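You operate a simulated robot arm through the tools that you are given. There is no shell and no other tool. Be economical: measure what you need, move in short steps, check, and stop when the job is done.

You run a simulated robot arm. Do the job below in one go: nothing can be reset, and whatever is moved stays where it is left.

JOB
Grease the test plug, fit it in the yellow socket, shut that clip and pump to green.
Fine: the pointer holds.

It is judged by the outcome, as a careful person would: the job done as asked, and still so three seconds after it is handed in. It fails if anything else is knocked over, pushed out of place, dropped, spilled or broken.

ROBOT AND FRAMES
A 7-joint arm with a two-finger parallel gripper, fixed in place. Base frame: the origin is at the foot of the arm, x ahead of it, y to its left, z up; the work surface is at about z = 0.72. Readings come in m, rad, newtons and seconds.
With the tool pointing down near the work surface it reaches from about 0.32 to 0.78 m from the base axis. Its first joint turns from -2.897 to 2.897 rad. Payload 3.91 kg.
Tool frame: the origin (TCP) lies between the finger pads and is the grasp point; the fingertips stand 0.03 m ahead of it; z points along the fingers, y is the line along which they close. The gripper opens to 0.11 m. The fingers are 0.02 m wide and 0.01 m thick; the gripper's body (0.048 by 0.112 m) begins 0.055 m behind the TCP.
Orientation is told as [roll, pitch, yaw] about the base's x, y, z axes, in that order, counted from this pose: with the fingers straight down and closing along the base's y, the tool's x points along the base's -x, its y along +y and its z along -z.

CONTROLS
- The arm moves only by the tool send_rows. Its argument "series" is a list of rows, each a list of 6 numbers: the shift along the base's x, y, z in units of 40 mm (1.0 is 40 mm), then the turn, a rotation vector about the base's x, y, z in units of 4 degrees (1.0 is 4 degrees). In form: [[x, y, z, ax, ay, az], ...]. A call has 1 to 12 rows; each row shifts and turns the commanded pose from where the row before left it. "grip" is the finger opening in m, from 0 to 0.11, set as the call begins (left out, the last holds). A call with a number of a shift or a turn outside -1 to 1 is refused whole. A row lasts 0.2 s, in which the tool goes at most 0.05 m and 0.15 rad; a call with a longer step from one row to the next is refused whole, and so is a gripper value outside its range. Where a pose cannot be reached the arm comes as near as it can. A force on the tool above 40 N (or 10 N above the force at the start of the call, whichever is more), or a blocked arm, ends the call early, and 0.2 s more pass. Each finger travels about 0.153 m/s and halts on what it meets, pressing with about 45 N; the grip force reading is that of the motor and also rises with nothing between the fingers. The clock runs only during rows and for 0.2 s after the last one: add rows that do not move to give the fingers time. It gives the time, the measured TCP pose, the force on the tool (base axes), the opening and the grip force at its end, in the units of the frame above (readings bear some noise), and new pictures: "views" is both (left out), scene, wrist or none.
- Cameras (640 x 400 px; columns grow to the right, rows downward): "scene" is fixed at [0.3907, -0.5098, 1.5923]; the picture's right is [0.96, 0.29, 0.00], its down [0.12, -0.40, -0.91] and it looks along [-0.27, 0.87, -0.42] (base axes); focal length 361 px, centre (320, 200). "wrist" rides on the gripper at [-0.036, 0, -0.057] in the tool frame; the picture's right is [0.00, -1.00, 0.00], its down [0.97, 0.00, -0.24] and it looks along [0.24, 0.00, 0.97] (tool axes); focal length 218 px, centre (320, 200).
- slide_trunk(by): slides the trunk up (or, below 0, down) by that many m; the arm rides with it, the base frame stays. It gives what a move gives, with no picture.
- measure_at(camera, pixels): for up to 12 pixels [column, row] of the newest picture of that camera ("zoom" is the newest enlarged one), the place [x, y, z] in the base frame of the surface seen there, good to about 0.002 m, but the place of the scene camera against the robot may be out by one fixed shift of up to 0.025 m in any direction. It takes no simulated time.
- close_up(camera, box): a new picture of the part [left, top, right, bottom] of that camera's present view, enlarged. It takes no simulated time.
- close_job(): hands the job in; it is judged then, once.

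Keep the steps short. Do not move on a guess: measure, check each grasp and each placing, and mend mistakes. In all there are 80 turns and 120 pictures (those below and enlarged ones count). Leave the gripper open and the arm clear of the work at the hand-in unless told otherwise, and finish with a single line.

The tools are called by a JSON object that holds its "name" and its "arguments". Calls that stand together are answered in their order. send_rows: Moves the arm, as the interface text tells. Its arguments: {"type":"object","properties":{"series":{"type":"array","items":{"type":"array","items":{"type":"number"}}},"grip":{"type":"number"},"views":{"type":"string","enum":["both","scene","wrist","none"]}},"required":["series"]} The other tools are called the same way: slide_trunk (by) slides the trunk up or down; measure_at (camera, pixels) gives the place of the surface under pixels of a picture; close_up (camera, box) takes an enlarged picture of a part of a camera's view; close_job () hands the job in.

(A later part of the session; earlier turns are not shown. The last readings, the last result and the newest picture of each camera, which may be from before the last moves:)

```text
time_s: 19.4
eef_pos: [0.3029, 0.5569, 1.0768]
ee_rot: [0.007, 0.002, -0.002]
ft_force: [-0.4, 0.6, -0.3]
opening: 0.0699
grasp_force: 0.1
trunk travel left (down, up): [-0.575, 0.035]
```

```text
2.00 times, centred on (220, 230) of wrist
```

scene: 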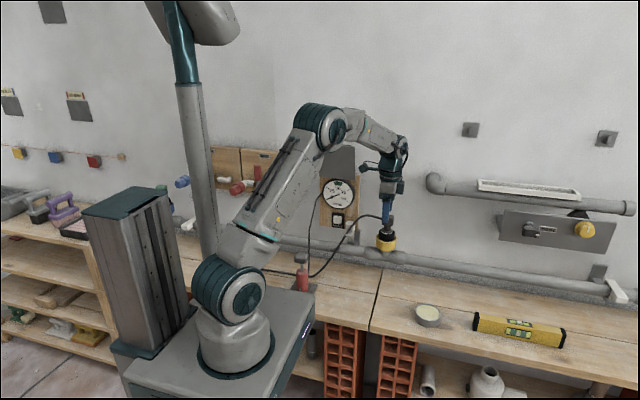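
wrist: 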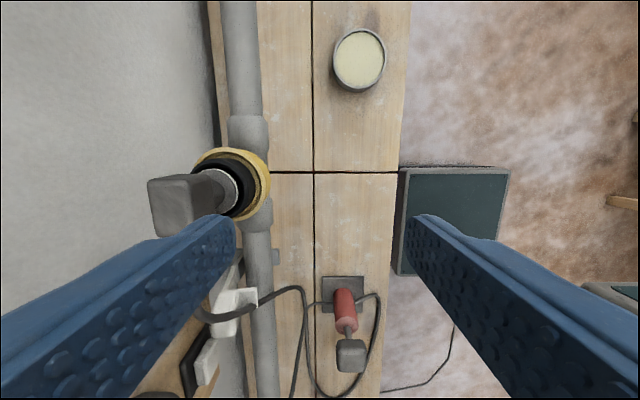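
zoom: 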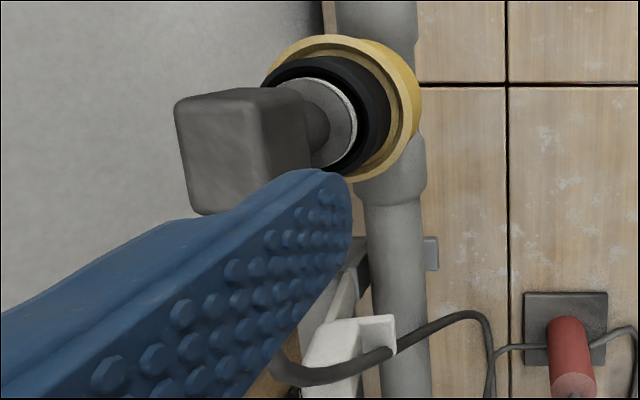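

The plug stands seated by itself. Now I'll study the open clip, and the shut one near the red socket for comparison.

{"name": "close_up", "arguments": {"camera": "scene", "box": [580, 255, 640, 310]}}

{"name": "measure_at", "arguments": {"camera": "scene", "pixels": [[598, 270], [611, 284], [618, 294], [624, 300], [604, 290]]}}

{"name": "close_up", "arguments": {"camera": "scene", "box": [330, 210, 375, 265]}}

{"name": "measure_at", "arguments": {"camera": "zoom", "pixels": [[290, 110], [280, 150], [290, 190], [300, 215], [300, 260], [340, 230], [290, 290], [270, 330], [400, 320], [225, 200], [300, 300], [275, 375]]}}

```text
7.27 times, centred on (610, 282) of scene
```

zoom: 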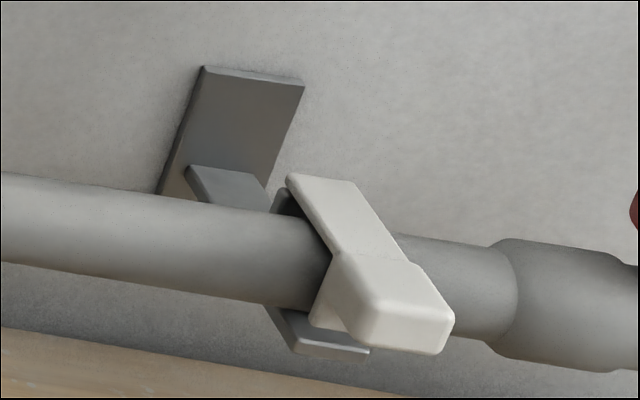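

```text
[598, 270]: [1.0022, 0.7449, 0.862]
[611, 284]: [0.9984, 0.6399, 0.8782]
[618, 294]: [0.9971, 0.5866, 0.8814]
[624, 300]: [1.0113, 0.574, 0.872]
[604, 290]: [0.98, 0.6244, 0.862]
```

```text
7.27 times, centred on (352, 238) of scene
```

zoom: 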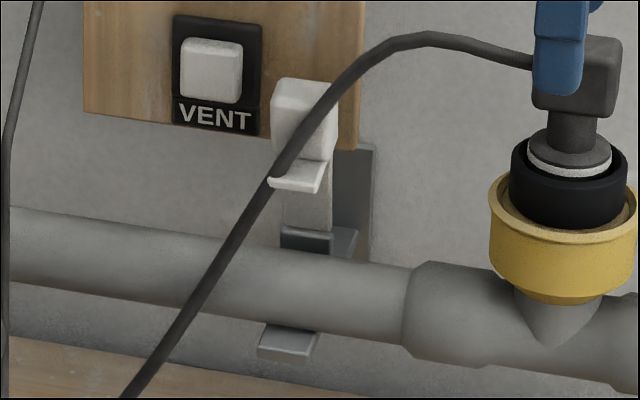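

```text
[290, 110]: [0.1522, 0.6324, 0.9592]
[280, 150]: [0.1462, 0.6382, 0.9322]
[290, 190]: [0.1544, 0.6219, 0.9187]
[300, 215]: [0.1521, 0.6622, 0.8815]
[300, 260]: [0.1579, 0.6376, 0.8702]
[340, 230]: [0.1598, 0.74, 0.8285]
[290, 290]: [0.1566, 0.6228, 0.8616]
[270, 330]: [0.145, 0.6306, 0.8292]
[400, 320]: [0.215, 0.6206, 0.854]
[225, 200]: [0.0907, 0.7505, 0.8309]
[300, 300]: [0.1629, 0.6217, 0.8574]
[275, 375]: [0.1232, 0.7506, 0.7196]
```

The shut clip lies flat over the pipe with its head towards the room, and the open one stands upright hinged near (y≈0.667, z≈0.872). I'll pinch the head across x with the tool tilted about 45°, so the side bracket and camera stay clear of gauge and hood. I'll back away and yaw +90° first.

{"name": "send_rows", "arguments": {"series": [[-0.25, -0.12, 0, 0, 0, 1], [-0.25, -0.12, 0, 0, 0, 1], [-0.25, -0.12, 0, 0, 0, 1], [-0.25, -0.12, 0, 0, 0, 1], [-0.25, -0.12, 0, 0, 0, 1], [-0.25, -0.12, 0, 0, 0, 1], [-0.25, -0.12, 0, 0, 0, 1], [-0.25, -0.12, 0, 0, 0, 1], [-0.25, -0.12, 0, 0, 0, 1], [-0.25, -0.12, 0, 0, 0, 1], [-0.25, -0.12, 0, 0, 0, 1], [-0.25, -0.12, 0, 0, 0, 1]], "views": "none"}}

{"name": "send_rows", "arguments": {"series": [[0, 0, 0, 0, 0, 1], [0, 0, 0, 0, 0, 1], [0, 0, 0, 0, 0, 1], [0, 0, 0, 0, 0, 1], [0, 0, 0, 0, 0, 1], [0, 0, 0, 0, 0, 1], [0, 0, 0, 0, 0, 1], [0, 0, 0, 0, 0, 1], [0, 0, 0, 0, 0, 1], [0, 0, 0, 0, 0, 1], [0, 0, 0, 0, 0, 0.5], [0, 0, 0, 0, 0, 0]]}}

```text
time_s: 22.0
eef_pos: [0.1817, 0.4979, 1.0758]
ee_rot: [0.007, 0.003, 0.836]
ft_force: [0.3, -0.4, -0.2]
opening: 0.0699
grasp_force: 0.0
trunk travel left (down, up): [-0.575, 0.035]
```

```text
time_s: 24.6
eef_pos: [0.1822, 0.499, 1.0762]
ee_rot: [0.006, 0.0, 1.569]
ft_force: [-0.1, -0.2, 0.9]
opening: 0.0702
grasp_force: 0.1
trunk travel left (down, up): [-0.575, 0.035]
```

scene: 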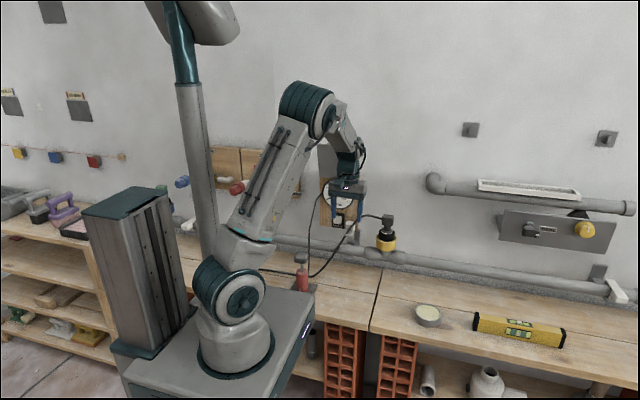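
wrist: 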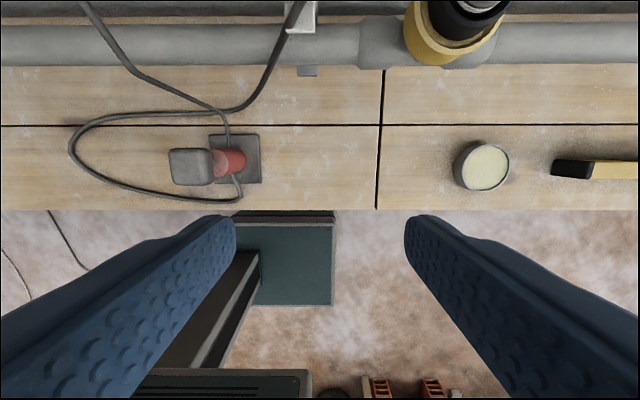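

Yaw is done. Now tilt 44° so the fingers point down and towards the wall.

{"name": "send_rows", "arguments": {"series": [[0, 0, 0, 1, 0, 0], [0, 0, 0, 1, 0, 0], [0, 0, 0, 1, 0, 0], [0, 0, 0, 1, 0, 0], [0, 0, 0, 1, 0, 0], [0, 0, 0, 1, 0, 0], [0, 0, 0, 1, 0, 0], [0, 0, 0, 1, 0, 0], [0, 0, 0, 1, 0, 0], [0, 0, 0, 1, 0, 0], [0, 0, 0, 1, 0, 0], [0, 0, 0, 0, 0, 0]]}}

{"name": "close_up", "arguments": {"camera": "wrist", "box": [200, 60, 440, 260]}}

```text
time_s: 27.2
eef_pos: [0.1831, 0.4988, 1.077]
ee_rot: [0.011, -0.77, 1.567]
ft_force: [-1.1, 0.0, -0.7]
opening: 0.0699
grasp_force: 0.0
trunk travel left (down, up): [-0.575, 0.035]
```

scene: 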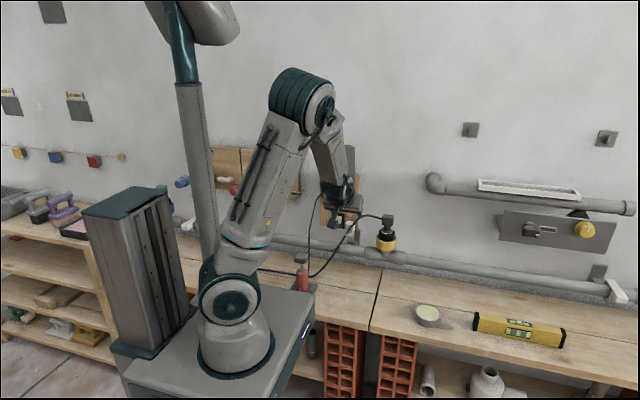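
wrist: 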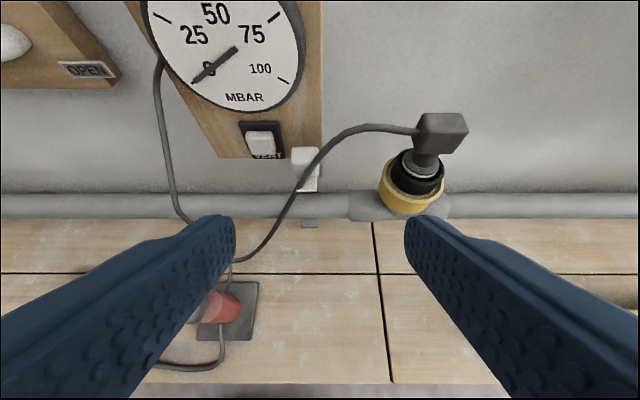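

```text
2.00 times, centred on (320, 160) of wrist
```

zoom: 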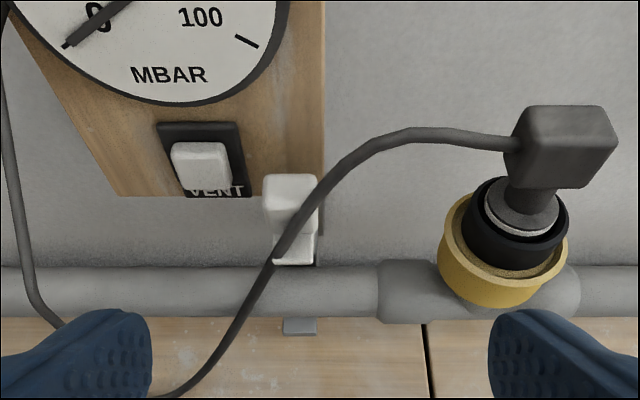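

A clear view of the clip at (304,165), with the hose crossing in front of it. I'll measure the lever head, hose, board and pipe.

{"name": "measure_at", "arguments": {"camera": "wrist", "pixels": [[295, 152], [300, 152], [315, 152], [296, 162], [300, 170], [311, 188], [311, 178], [310, 203], [308, 223], [320, 150], [260, 145], [312, 172]]}}

{"name": "measure_at", "arguments": {"camera": "wrist", "pixels": [[290, 198], [300, 184], [306, 168], [317, 155], [327, 143], [345, 132], [280, 215], [265, 240], [310, 120], [260, 203], [340, 165]]}}

{"name": "close_up", "arguments": {"camera": "wrist", "box": [270, 130, 350, 240]}}

```text
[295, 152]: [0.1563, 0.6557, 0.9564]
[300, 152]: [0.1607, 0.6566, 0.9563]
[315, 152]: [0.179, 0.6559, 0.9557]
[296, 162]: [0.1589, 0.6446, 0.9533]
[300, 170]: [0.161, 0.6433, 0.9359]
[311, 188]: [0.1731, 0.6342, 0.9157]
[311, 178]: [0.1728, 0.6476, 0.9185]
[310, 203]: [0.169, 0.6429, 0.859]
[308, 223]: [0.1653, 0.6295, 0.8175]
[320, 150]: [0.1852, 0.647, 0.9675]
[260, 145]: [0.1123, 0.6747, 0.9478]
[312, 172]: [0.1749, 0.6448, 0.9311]
```

```text
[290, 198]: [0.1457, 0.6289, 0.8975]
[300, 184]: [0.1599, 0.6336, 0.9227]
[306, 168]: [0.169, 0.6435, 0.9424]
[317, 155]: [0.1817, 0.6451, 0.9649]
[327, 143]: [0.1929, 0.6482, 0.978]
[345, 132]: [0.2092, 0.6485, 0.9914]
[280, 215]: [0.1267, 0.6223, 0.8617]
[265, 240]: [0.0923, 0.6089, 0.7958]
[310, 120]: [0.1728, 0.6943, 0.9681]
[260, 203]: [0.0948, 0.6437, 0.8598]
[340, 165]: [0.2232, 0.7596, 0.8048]
```

```text
3.64 times, centred on (310, 185) of wrist
```

zoom: 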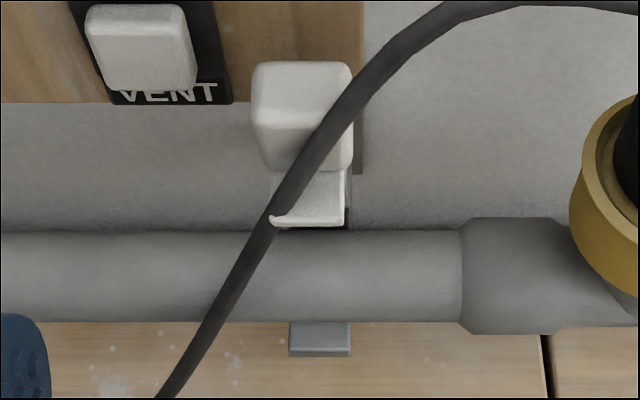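

Lever head: x 0.155–0.182, y 0.643–0.667, top z 0.957, with the board behind at y≈0.69. I'll open to 0.045 and approach along the tool axis to a stand-off.

{"name": "send_rows", "arguments": {"series": [[-0.09, 0.7, -0.6, 0, 0, 0], [-0.09, 0.7, -0.6, 0, 0, 0], [-0.09, 0.7, -0.6, 0, 0, 0], [-0.09, 0.4, -0.33, 0, 0, 0], [0, 0, 0, 0, 0, 0]], "grip": 0.045}}

```text
time_s: 28.4
eef_pos: [0.1682, 0.599, 0.9905]
ee_rot: [0.011, -0.765, 1.568]
ft_force: [-0.4, 1.1, -0.7]
opening: 0.0449
grasp_force: 0.1
trunk travel left (down, up): [-0.575, 0.035]
```

scene: 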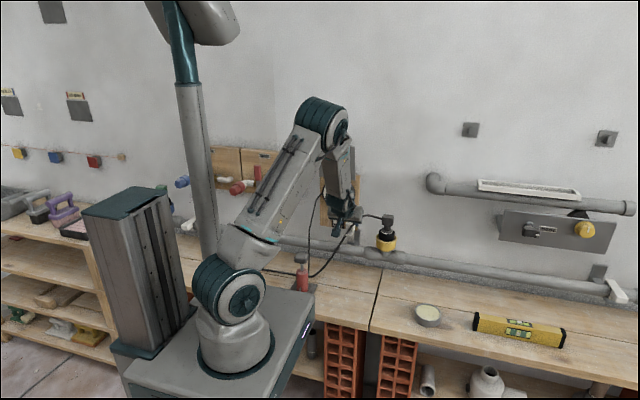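
wrist: 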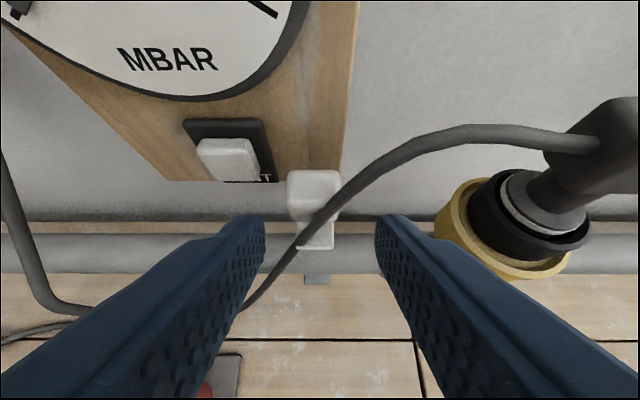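

Head is nearly centred between the fingers, a few px left. I'll advance the last 6 cm slowly and shift x by -2 mm.

{"name": "send_rows", "arguments": {"series": [[-0.06, 0.4, -0.33, 0, 0, 0], [0, 0.4, -0.33, 0, 0, 0], [0, 0.35, -0.3, 0, 0, 0], [0, 0, 0, 0, 0, 0]]}}

{"name": "close_up", "arguments": {"camera": "scene", "box": [310, 190, 390, 260]}}

```text
time_s: 29.4
eef_pos: [0.165, 0.6444, 0.9532]
ee_rot: [0.009, -0.766, 1.567]
ft_force: [0.0, 0.2, -0.1]
opening: 0.045
grasp_force: 0.1
trunk travel left (down, up): [-0.575, 0.035]
```

scene: 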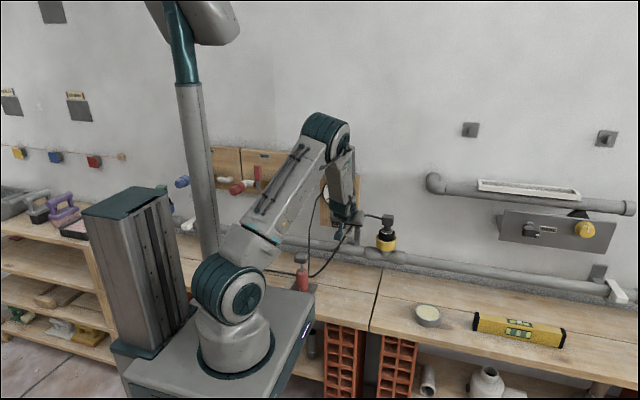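
wrist: 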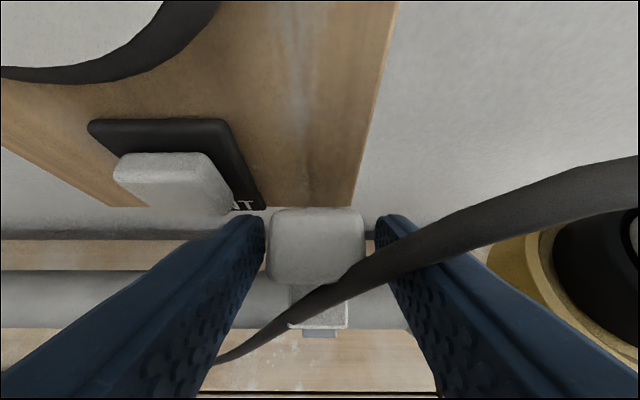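

```text
5.71 times, centred on (350, 225) of scene
```

zoom: 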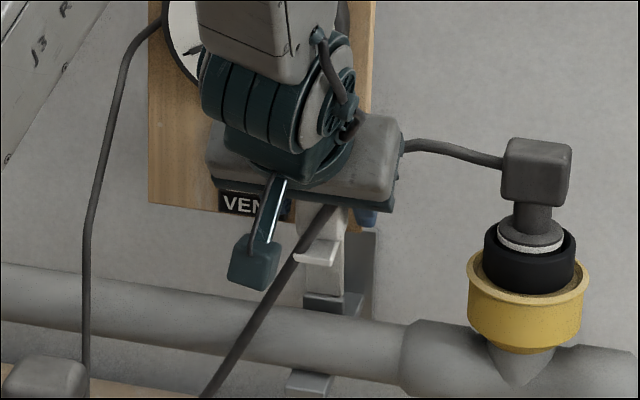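

The head is between the fingers with no contact. I'll close on it.

{"name": "send_rows", "arguments": {"series": [[0, 0, 0, 0, 0, 0], [0, 0, 0, 0, 0, 0]], "grip": 0.0, "views": "wrist"}}

```text
time_s: 30.0
eef_pos: [0.1646, 0.6458, 0.9536]
ee_rot: [0.01, -0.765, 1.568]
ft_force: [-4.8, 2.4, -0.6]
opening: 0.0317
grasp_force: 44.9
trunk travel left (down, up): [-0.575, 0.035]
```

wrist: 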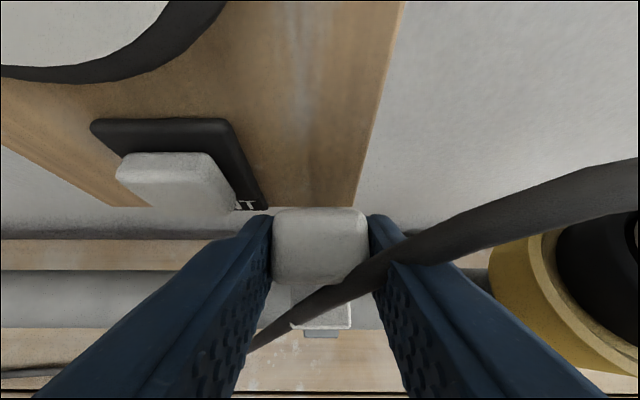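

Firm grip at 31.7 mm. I'll swing it gently along the hinge arc for the first 20° and watch the force.

{"name": "send_rows", "arguments": {"series": [[0, -0.16, -0.02, 0, 0, 0], [0, -0.16, -0.04, 0, 0, 0], [0, -0.155, -0.05, 0, 0, 0], [0, -0.155, -0.06, 0, 0, 0], [0, 0, 0, 0, 0, 0]]}}

{"name": "close_up", "arguments": {"camera": "scene", "box": [310, 190, 390, 260]}}

```text
time_s: 31.2
eef_pos: [0.1641, 0.6225, 0.9456]
ee_rot: [0.009, -0.763, 1.568]
ft_force: [-10.4, 19.3, -4.3]
opening: 0.0317
grasp_force: 45.3
trunk travel left (down, up): [-0.575, 0.035]
```

scene: 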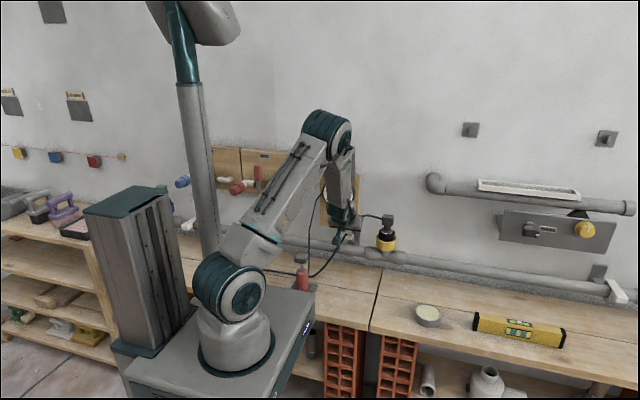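
wrist: 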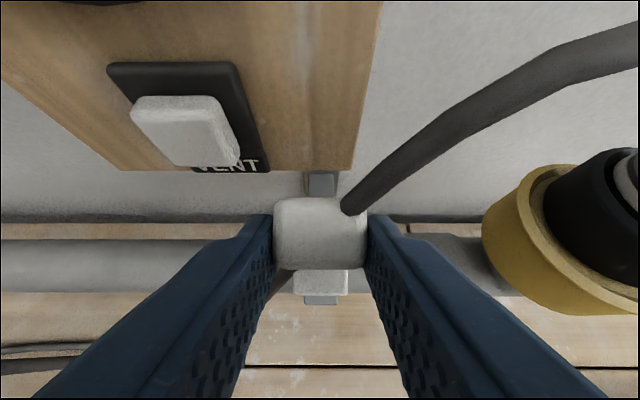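

```text
5.71 times, centred on (350, 225) of scene
```

zoom: 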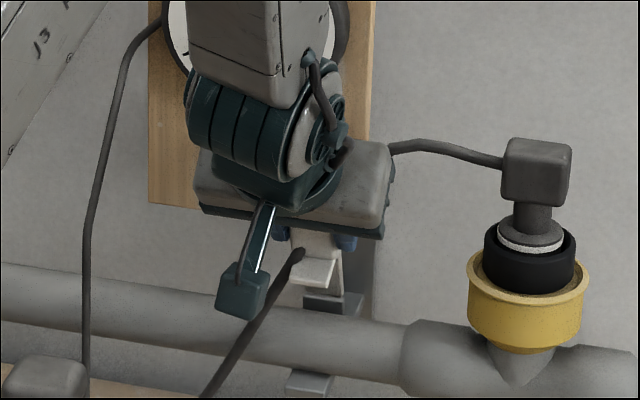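

The lever follows (19 N pull, well within limits). I'll continue the arc with slight tool rotation to ease the twist.

{"name": "send_rows", "arguments": {"series": [[0.01, -0.11, -0.06, 0.5, 0, 0], [0.01, -0.11, -0.06, 0.5, 0, 0], [0.01, -0.1, -0.07, 0.5, 0, 0], [0, -0.1, -0.08, 0.5, 0, 0], [0, -0.09, -0.085, 0.5, 0, 0], [0, -0.09, -0.095, 0.5, 0, 0], [0, 0, 0, 0, 0, 0]]}}

{"name": "close_up", "arguments": {"camera": "scene", "box": [310, 190, 390, 260]}}

```text
time_s: 32.8
eef_pos: [0.1659, 0.5985, 0.9278]
ee_rot: [0.008, -0.974, 1.572]
ft_force: [-19.5, 21.8, -2.5]
opening: 0.0316
grasp_force: 44.7
trunk travel left (down, up): [-0.575, 0.035]
```

scene: 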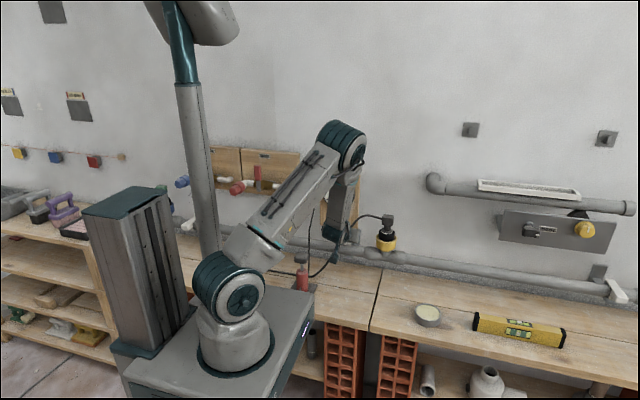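
wrist: 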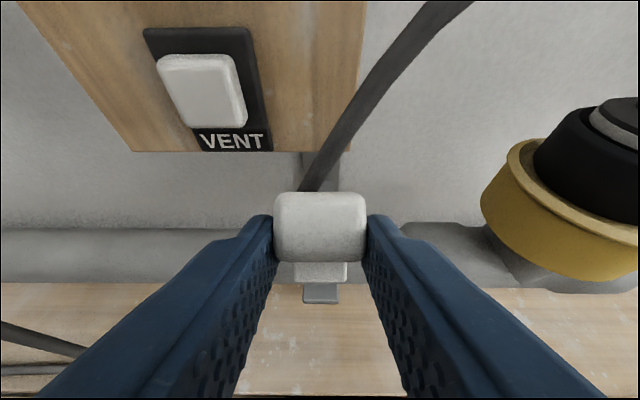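

```text
5.71 times, centred on (350, 225) of scene
```

zoom: 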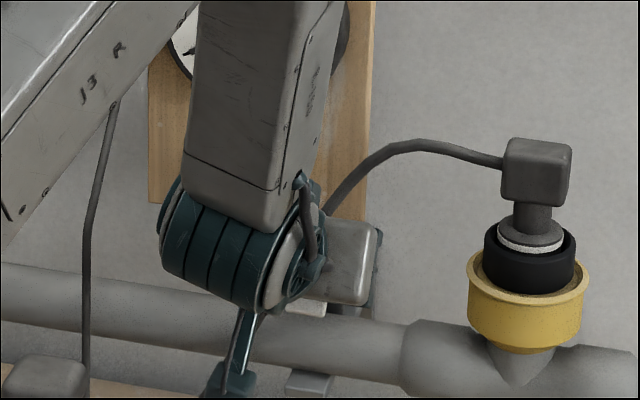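

Lever is about halfway. The side force of -19 N in x says my +x nudge was wrong, so I'll undo it and continue the arc.

{"name": "send_rows", "arguments": {"series": [[-0.06, -0.06, -0.06, 0.3, 0, 0], [-0.02, -0.115, -0.115, 0.3, 0, 0], [0, -0.1, -0.125, 0.3, 0, 0], [0, -0.09, -0.135, 0.3, 0, 0], [0, -0.075, -0.145, 0, 0, 0], [0, -0.065, -0.15, 0, 0, 0], [0, 0, 0, 0, 0, 0]]}}

{"name": "close_up", "arguments": {"camera": "wrist", "box": [240, 150, 400, 310]}}

```text
time_s: 34.4
eef_pos: [0.1655, 0.5751, 0.8996]
ee_rot: [0.008, -1.059, 1.566]
ft_force: [-6.3, 9.2, 10.9]
opening: 0.031
grasp_force: 44.7
trunk travel left (down, up): [-0.575, 0.035]
```

scene: 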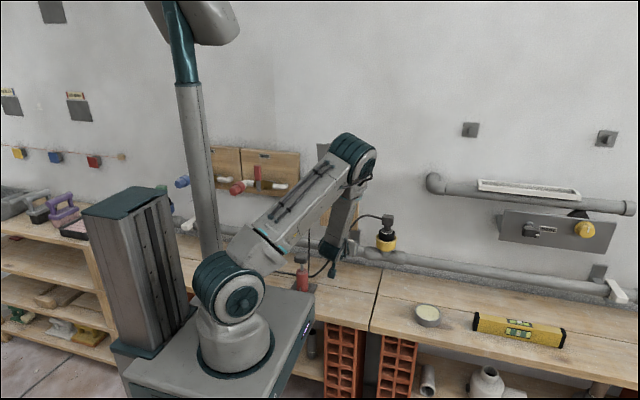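
wrist: 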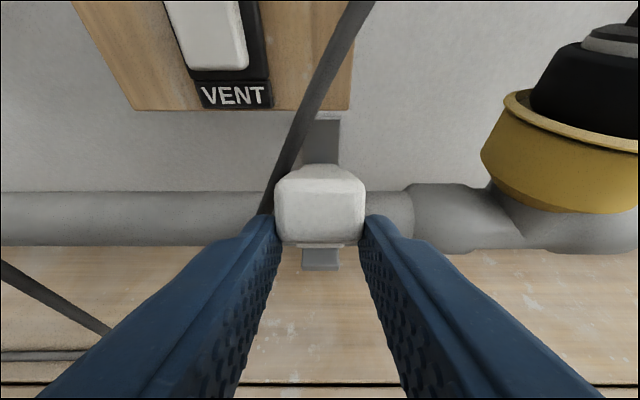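

```text
2.50 times, centred on (320, 230) of wrist
```

zoom: 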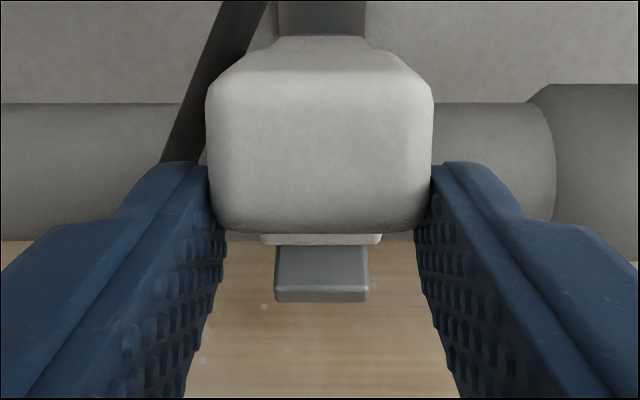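

It is nearly down. I'll continue the last 25° and press to the stop.

{"name": "send_rows", "arguments": {"series": [[0, -0.04, -0.16, 0, 0, 0], [0, -0.04, -0.16, 0, 0, 0], [0, -0.015, -0.16, 0, 0, 0], [0, -0.01, -0.16, 0, 0, 0], [0, 0, -0.16, 0, 0, 0], [0, 0, 0, 0, 0, 0]]}}

{"name": "close_up", "arguments": {"camera": "wrist", "box": [240, 100, 400, 290]}}

```text
time_s: 35.8
eef_pos: [0.165, 0.5703, 0.8674]
ee_rot: [0.011, -1.062, 1.563]
ft_force: [-0.9, -8.8, 12.8]
opening: 0.0311
grasp_force: 45.4
trunk travel left (down, up): [-0.575, 0.035]
```

scene: 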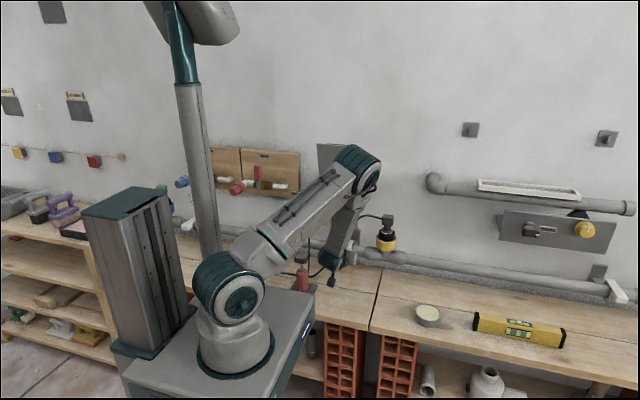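
wrist: 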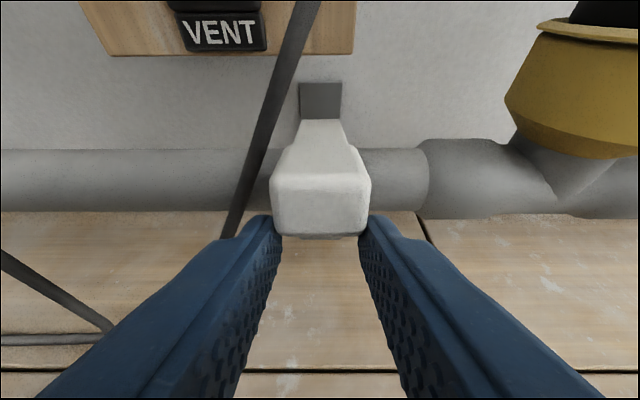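

```text
2.11 times, centred on (320, 195) of wrist
```

zoom: 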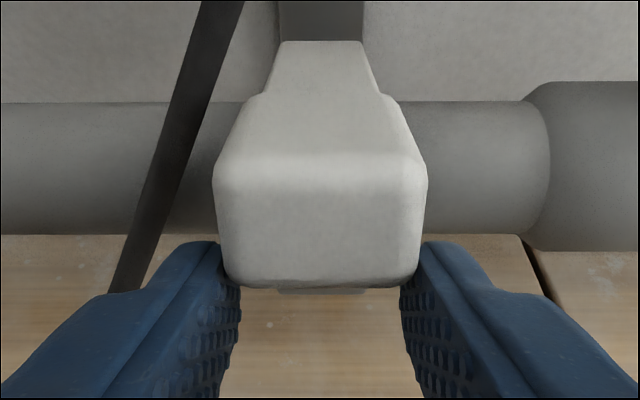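

The lever is close to flat and the finger grip is at the head's lower edge. I'll open, back off along the tool axis and measure how flat the lever lies.

{"name": "send_rows", "arguments": {"series": [[0, 0, 0, 0, 0, 0], [0, -0.4, 0.2, 0, 0, 0], [0, -0.7, 0.4, 0, 0, 0], [0, -0.4, 0.7, 0, 0, 0], [0, 0, 0.7, 0, 0, 0], [0, 0, 0, 0, 0, 0]], "grip": 0.06}}

{"name": "close_up", "arguments": {"camera": "wrist", "box": [240, 100, 400, 290]}}

{"name": "close_up", "arguments": {"camera": "scene", "box": [310, 190, 410, 280]}}

```text
time_s: 37.2
eef_pos: [0.165, 0.5112, 0.9486]
ee_rot: [0.016, -1.061, 1.565]
ft_force: [-0.2, -0.2, 0.2]
opening: 0.0598
grasp_force: 0.1
trunk travel left (down, up): [-0.575, 0.035]
```

scene: 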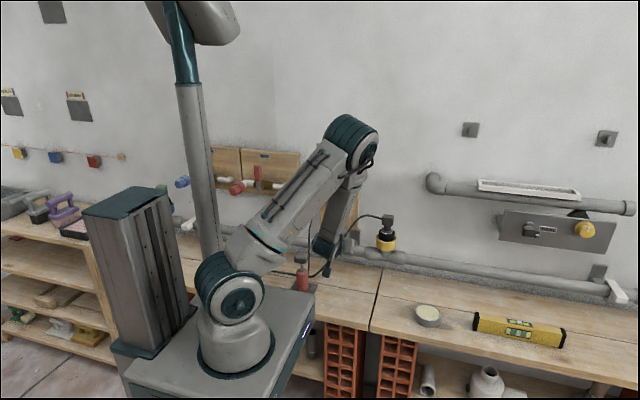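
wrist: 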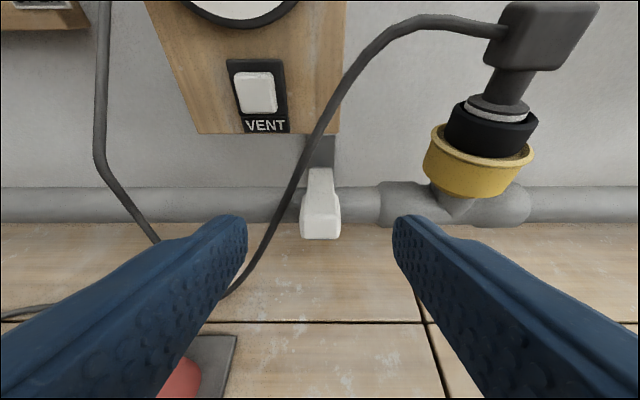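

```text
2.11 times, centred on (320, 195) of wrist
```

zoom: 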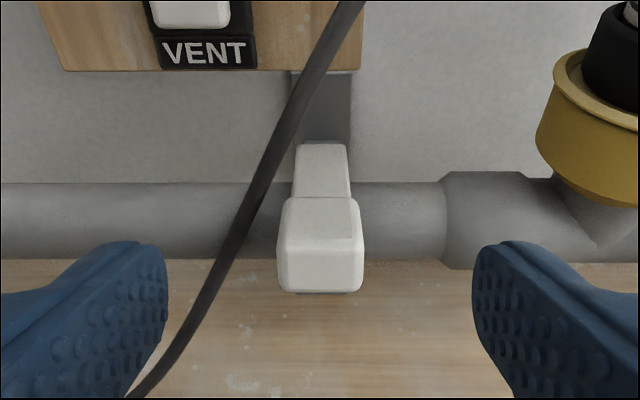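

```text
4.44 times, centred on (360, 235) of scene
```

zoom: 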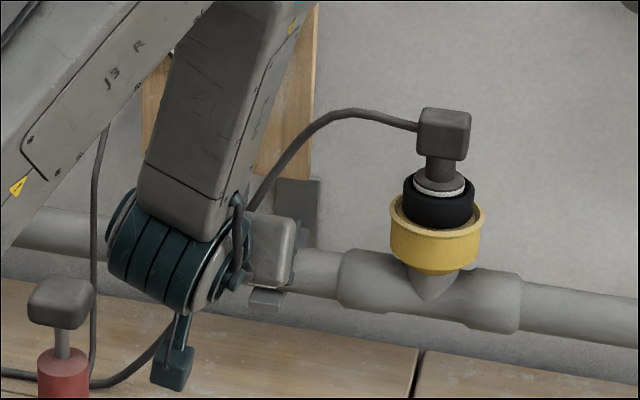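

{"name": "measure_at", "arguments": {"camera": "wrist", "pixels": [[320, 172], [320, 185], [320, 195], [321, 205], [320, 212], [320, 225], [320, 236], [304, 215], [337, 215]]}}

{"name": "measure_at", "arguments": {"camera": "scene", "pixels": [[608, 279], [611, 284], [615, 289], [618, 294], [622, 297], [618, 302], [613, 300]]}}

```text
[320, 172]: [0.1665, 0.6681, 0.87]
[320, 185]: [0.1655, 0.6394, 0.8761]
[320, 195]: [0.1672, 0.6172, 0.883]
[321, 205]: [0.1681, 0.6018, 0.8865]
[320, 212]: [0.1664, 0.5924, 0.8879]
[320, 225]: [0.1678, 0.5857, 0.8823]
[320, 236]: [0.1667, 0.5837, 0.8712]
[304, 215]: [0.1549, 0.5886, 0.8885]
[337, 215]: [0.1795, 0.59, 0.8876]
```

```text
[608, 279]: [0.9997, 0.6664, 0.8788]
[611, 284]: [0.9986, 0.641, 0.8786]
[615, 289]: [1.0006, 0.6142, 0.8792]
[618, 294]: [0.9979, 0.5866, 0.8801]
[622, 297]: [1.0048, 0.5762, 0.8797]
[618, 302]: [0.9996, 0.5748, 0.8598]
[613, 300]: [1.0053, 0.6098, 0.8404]
```

The shut reference clip is flat (z constant at 0.879). Ours still rises 13°. I'll close the fingers, tilt the tool back to about 29°, and press down on the head at (0.167, 0.60).

{"name": "send_rows", "arguments": {"series": [[0, 0.1, 0.1, -1, 0, 0], [0, 0.1, 0.1, -1, 0, 0], [0, 0.1, 0.1, -1, 0, 0], [0, 0.1, 0, -1, 0, 0], [0, 0.25, 0, -1, 0, 0], [0, 0.4, 0, -1, 0, 0], [0, 0.4, 0, -1, 0, 0], [0, 0.4, 0, -1, 0, 0], [0, 0, 0, 0, 0, 0]], "grip": 0.0}}

```text
time_s: 39.2
eef_pos: [0.163, 0.5863, 0.9618]
ee_rot: [0.007, -0.501, 1.569]
ft_force: [-0.4, 0.3, -0.7]
opening: 0.0
grasp_force: 38.2
trunk travel left (down, up): [-0.575, 0.035]
```

scene: 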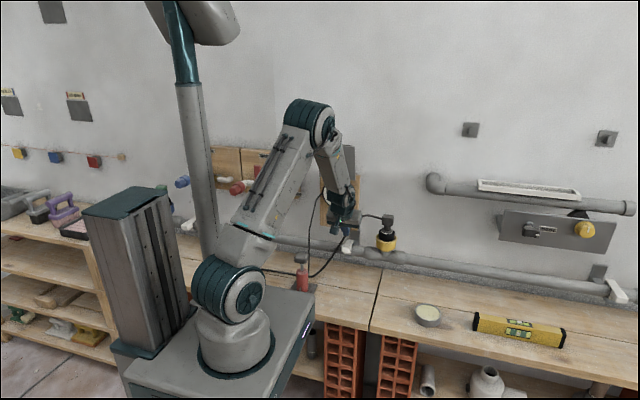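
wrist: 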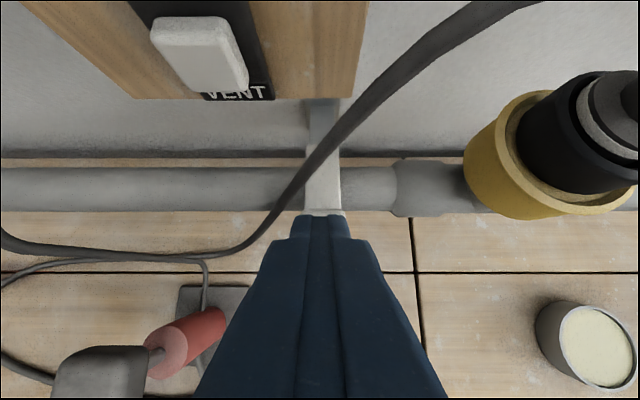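

Tips are above the head. I'll press down in small steps; a rise in force tells contact.

{"name": "send_rows", "arguments": {"series": [[0, 0, -0.5, 0, 0, 0], [0, 0, -0.5, 0, 0, 0], [0, 0, -0.15, 0, 0, 0], [0, 0, -0.12, 0, 0, 0], [0, 0, -0.12, 0, 0, 0], [0, 0, -0.12, 0, 0, 0], [0, 0, 0, 0, 0, 0]], "views": "wrist"}}

```text
time_s: 40.8
eef_pos: [0.164, 0.5864, 0.9007]
ee_rot: [0.008, -0.505, 1.569]
ft_force: [0.3, 0.8, 9.8]
opening: 0.0
grasp_force: 38.1
trunk travel left (down, up): [-0.575, 0.035]
```

wrist: 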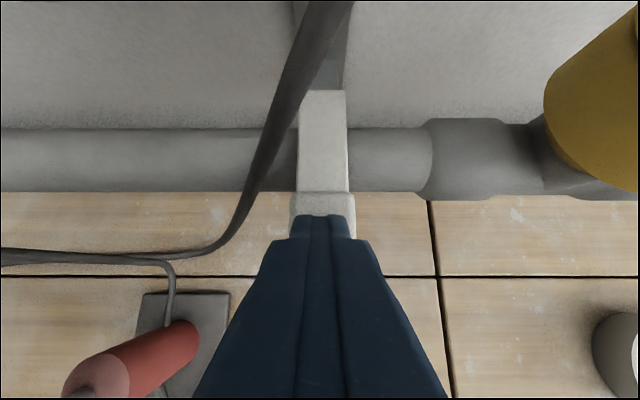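

Contact with 10 N, and the head is moving down. I'll press further to the stop.

{"name": "send_rows", "arguments": {"series": [[0, 0, -0.1, 0, 0, 0], [0, 0, -0.1, 0, 0, 0], [0, 0, -0.1, 0, 0, 0], [0, 0, -0.1, 0, 0, 0], [0, 0, -0.1, 0, 0, 0], [0, 0, -0.1, 0, 0, 0], [0, 0, 0, 0, 0, 0]], "views": "none"}}

{"name": "send_rows", "arguments": {"series": [[0, 0, 0.5, 0, 0, 0], [0, -0.3, 0.9, 0, 0, 0], [0, -0.8, 0.4, 0, 0, 0], [0, -0.8, 0, 0, 0, 0], [0, 0, 0, 0, 0, 0]]}}

{"name": "close_up", "arguments": {"camera": "wrist", "box": [240, 60, 400, 250]}}

```text
time_s: 41.4
eef_pos: [0.1637, 0.589, 0.9]
ee_rot: [0.006, -0.519, 1.569]
ft_force: [-0.8, -10.9, 26.9]
opening: 0.0001
grasp_force: 37.1
trunk travel left (down, up): [-0.575, 0.035]
stopped in row 2: the force on the tool passed its limit (the readings are from after the stop); the commanded pose is now the measured one
```

```text
time_s: 42.6
eef_pos: [0.1649, 0.5137, 0.9685]
ee_rot: [0.008, -0.512, 1.569]
ft_force: [-0.8, -0.3, 0.5]
opening: 0.0
grasp_force: 37.7
trunk travel left (down, up): [-0.575, 0.035]
```

scene: 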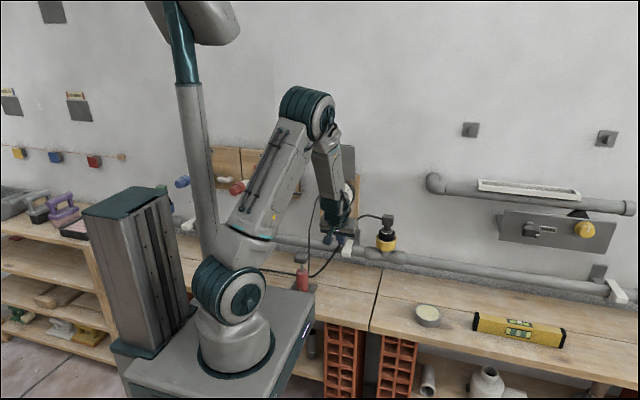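
wrist: 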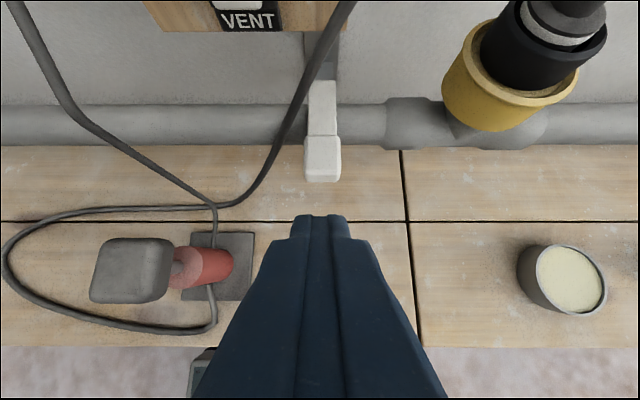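

```text
2.11 times, centred on (320, 155) of wrist
```

zoom: 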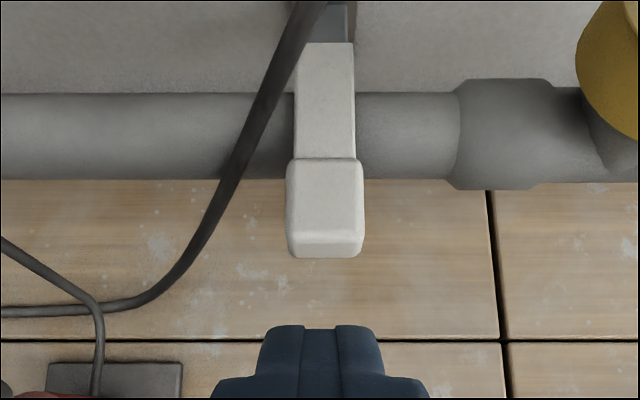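

{"name": "measure_at", "arguments": {"camera": "wrist", "pixels": [[321, 85], [321, 100], [321, 115], [321, 128], [321, 140], [321, 155], [321, 168], [321, 176]]}}

{"name": "measure_at", "arguments": {"camera": "wrist", "pixels": [[100, 250], [150, 245], [95, 295], [160, 290], [130, 270], [175, 270], [195, 265], [222, 262], [222, 290], [250, 240], [200, 235], [130, 245]]}}

```text
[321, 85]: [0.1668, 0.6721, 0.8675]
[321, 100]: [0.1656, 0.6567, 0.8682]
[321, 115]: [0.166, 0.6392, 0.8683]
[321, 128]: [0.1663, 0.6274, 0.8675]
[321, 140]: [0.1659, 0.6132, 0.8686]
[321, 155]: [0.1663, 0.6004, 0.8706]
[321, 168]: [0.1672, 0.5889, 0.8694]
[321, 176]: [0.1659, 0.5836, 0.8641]
```

```text
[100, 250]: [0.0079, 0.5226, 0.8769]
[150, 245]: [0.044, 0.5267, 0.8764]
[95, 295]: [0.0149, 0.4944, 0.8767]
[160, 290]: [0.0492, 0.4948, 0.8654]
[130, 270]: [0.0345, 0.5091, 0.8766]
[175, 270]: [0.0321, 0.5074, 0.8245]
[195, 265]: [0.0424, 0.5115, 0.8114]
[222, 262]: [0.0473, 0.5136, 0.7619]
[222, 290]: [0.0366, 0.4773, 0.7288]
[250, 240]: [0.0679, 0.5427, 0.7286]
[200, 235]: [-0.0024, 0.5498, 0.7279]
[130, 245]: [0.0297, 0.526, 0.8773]
```

The clip now lies flat (z 0.868 all along), so it is shut. Pump handle: top z 0.877, centre (0.030, 0.509). I'll straighten the tool and go above it.

{"name": "send_rows", "arguments": {"series": [[-0.42, -0.01, 0, -0.917, 0, 0], [-0.42, -0.01, 0, -0.917, 0, 0], [-0.42, -0.01, 0, -0.917, 0, 0], [-0.42, -0.01, 0, -0.917, 0, 0], [-0.42, -0.01, 0, -0.917, 0, 0], [-0.42, -0.02, 0, -0.917, 0, 0], [-0.42, -0.02, 0, -0.917, 0, 0], [-0.42, -0.02, 0, -0.917, 0, 0], [0, 0, 0, 0, 0, 0]]}}

{"name": "close_up", "arguments": {"camera": "scene", "box": [270, 150, 400, 300]}}

```text
time_s: 44.6
eef_pos: [0.03, 0.508, 0.9677]
ee_rot: [0.006, 0.006, 1.568]
ft_force: [0.0, -0.1, 0.4]
opening: 0.0003
grasp_force: 37.5
trunk travel left (down, up): [-0.575, 0.035]
```

scene: 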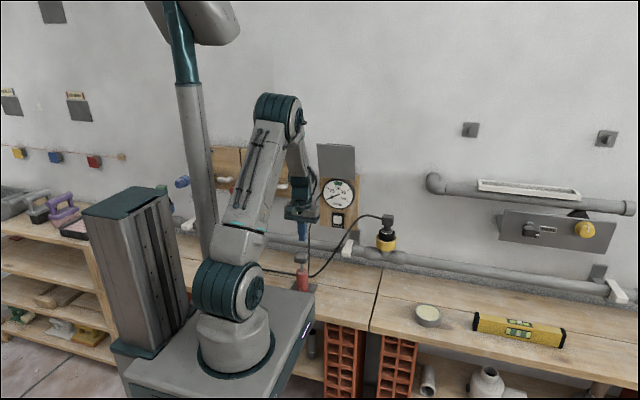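
wrist: 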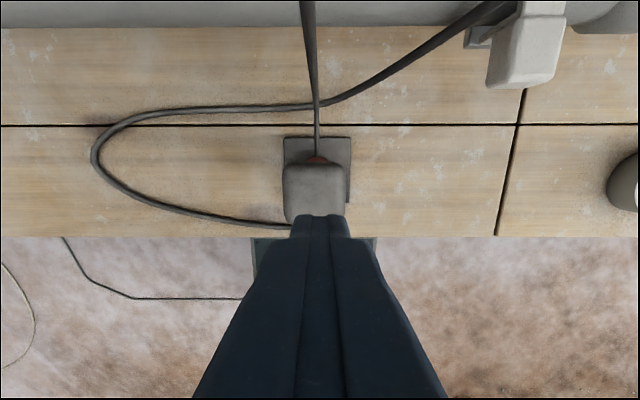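

```text
2.67 times, centred on (335, 225) of scene
```

zoom: 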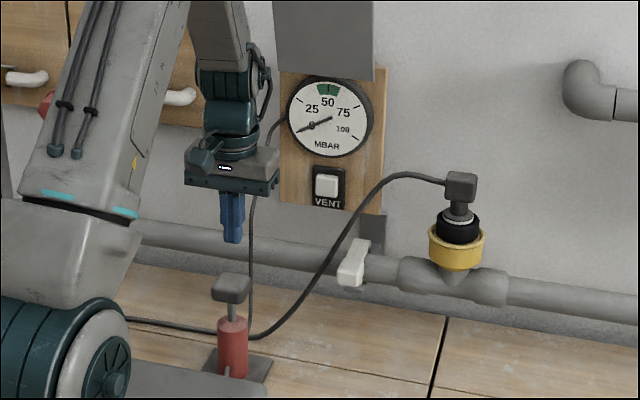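

The gauge and pump are both visible and the tips are above the handle. First half-stroke: contact is at about -60 mm, then 20 mm of press.

{"name": "send_rows", "arguments": {"series": [[0, 0.02, -0.7, 0, 0, 0], [0, 0, -0.7, 0, 0, 0], [0, 0, -0.2, 0, 0, 0], [0, 0, -0.2, 0, 0, 0], [0, 0, -0.2, 0, 0, 0], [0, 0, 0, 0, 0, 0]], "views": "scene"}}

{"name": "close_up", "arguments": {"camera": "scene", "box": [270, 170, 370, 300]}}

```text
time_s: 46.0
eef_pos: [0.03, 0.5089, 0.8883]
ee_rot: [0.004, 0.001, 1.57]
ft_force: [-2.6, 2.3, 2.9]
opening: 0.0
grasp_force: 38.1
trunk travel left (down, up): [-0.575, 0.035]
```

scene: 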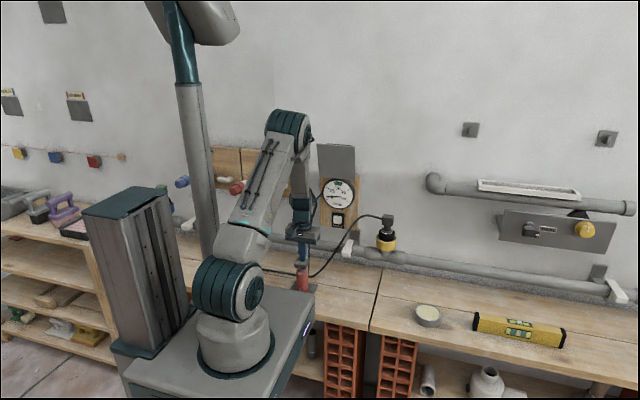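

```text
3.08 times, centred on (320, 235) of scene
```

zoom: 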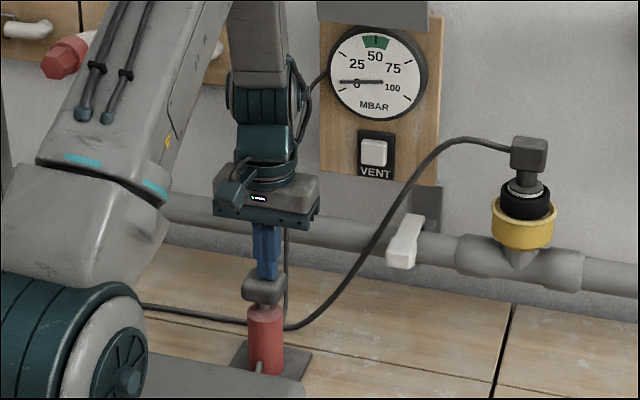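

The pointer rose a little above 0 and the handle moves easily. I'll complete this stroke.

{"name": "send_rows", "arguments": {"series": [[0, 0, -0.2, 0, 0, 0], [0, 0, -0.2, 0, 0, 0], [0, 0, -0.15, 0, 0, 0], [0, 0, 0, 0, 0, 0]], "views": "none"}}

{"name": "close_up", "arguments": {"camera": "scene", "box": [270, 170, 370, 300]}}

{"name": "send_rows", "arguments": {"series": [[0, 0, 0.5, 0, 0, 0], [0, 0, 0.5, 0, 0, 0], [0, 0, 0.5, 0, 0, 0], [0, 0, 0.3, 0, 0, 0], [0, 0, 0, 0, 0, 0]], "views": "none"}}

{"name": "close_up", "arguments": {"camera": "scene", "box": [270, 170, 370, 300]}}

```text
time_s: 46.8
eef_pos: [0.0303, 0.5079, 0.8728]
ee_rot: [0.006, -0.008, 1.57]
ft_force: [0.0, -12.4, 24.8]
opening: 0.0001
grasp_force: 37.7
trunk travel left (down, up): [-0.575, 0.035]
stopped in row 3: the force on the tool passed its limit (the readings are from after the stop); the commanded pose is now the measured one
```

```text
3.08 times, centred on (320, 235) of scene
```

zoom: 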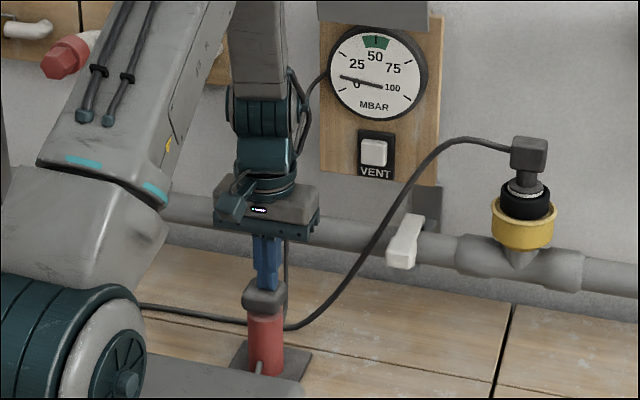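

```text
time_s: 48.0
eef_pos: [0.0291, 0.5102, 0.942]
ee_rot: [0.005, -0.004, 1.567]
ft_force: [0.4, 0.6, 0.2]
opening: 0.0
grasp_force: 37.7
trunk travel left (down, up): [-0.575, 0.035]
```

```text
3.08 times, centred on (320, 235) of scene
```

zoom: 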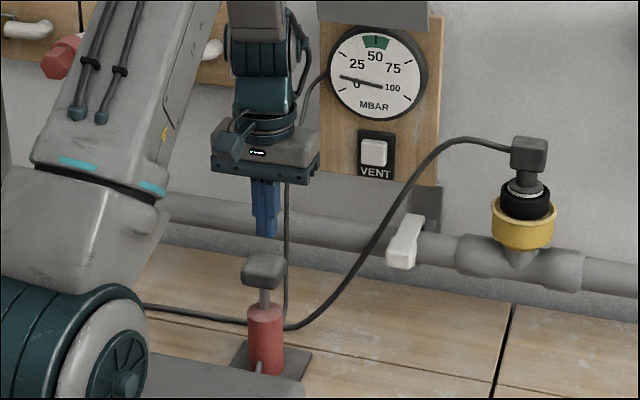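

The handle springs back and the pointer holds at roughly 14 mbar per full stroke. Two more full strokes, then I'll check.

{"name": "send_rows", "arguments": {"series": [[0, 0, -0.7, 0, 0, 0], [0, 0, -0.5, 0, 0, 0], [0, 0, -0.42, 0, 0, 0], [0, 0, 0, 0, 0, 0], [0, 0, 0.62, 0, 0, 0], [0, 0, 1, 0, 0, 0], [0, 0, 0, 0, 0, 0]], "views": "none"}}

{"name": "close_up", "arguments": {"camera": "scene", "box": [315, 170, 365, 220]}}

```text
time_s: 49.6
eef_pos: [0.0293, 0.511, 0.9439]
ee_rot: [0.006, -0.002, 1.571]
ft_force: [-0.5, -0.3, -0.4]
opening: 0.0001
grasp_force: 37.9
trunk travel left (down, up): [-0.575, 0.035]
```

```text
8.00 times, centred on (340, 195) of scene
```

zoom: 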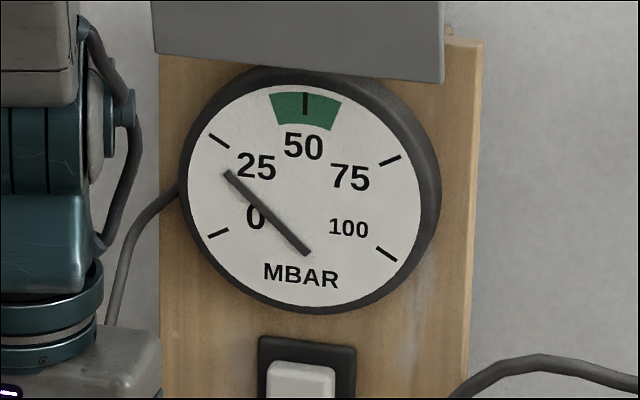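

Each stroke turns the pointer about 33°. It now points about 30 mbar by angle (between the 25 and 50 marks), and 20 more will centre it on green. I'll do one stroke of about 23 mm and check.

{"name": "send_rows", "arguments": {"series": [[0, 0, -0.7, 0, 0, 0], [0, 0, -0.4, 0, 0, 0], [0, 0, -0.4, 0, 0, 0], [0, 0, 0, 0, 0, 0], [0, 0, 0.5, 0, 0, 0], [0, 0, 1, 0, 0, 0], [0, 0, 0, 0, 0, 0]], "views": "none"}}

{"name": "close_up", "arguments": {"camera": "scene", "box": [315, 170, 365, 220]}}

```text
time_s: 51.2
eef_pos: [0.031, 0.5097, 0.9427]
ee_rot: [0.005, -0.003, 1.569]
ft_force: [-0.8, 1.0, 0.6]
opening: 0.0001
grasp_force: 37.8
trunk travel left (down, up): [-0.575, 0.035]
```

```text
8.00 times, centred on (340, 195) of scene
```

zoom: 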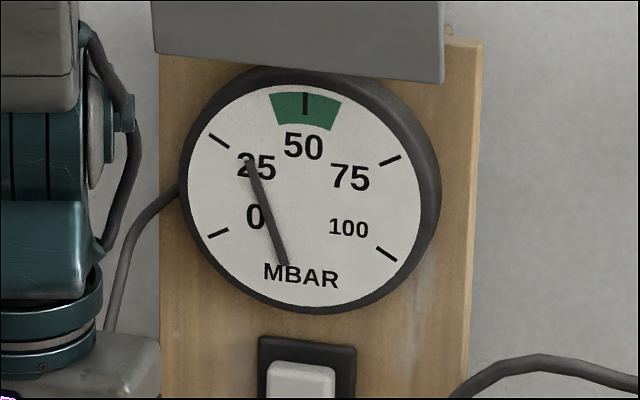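

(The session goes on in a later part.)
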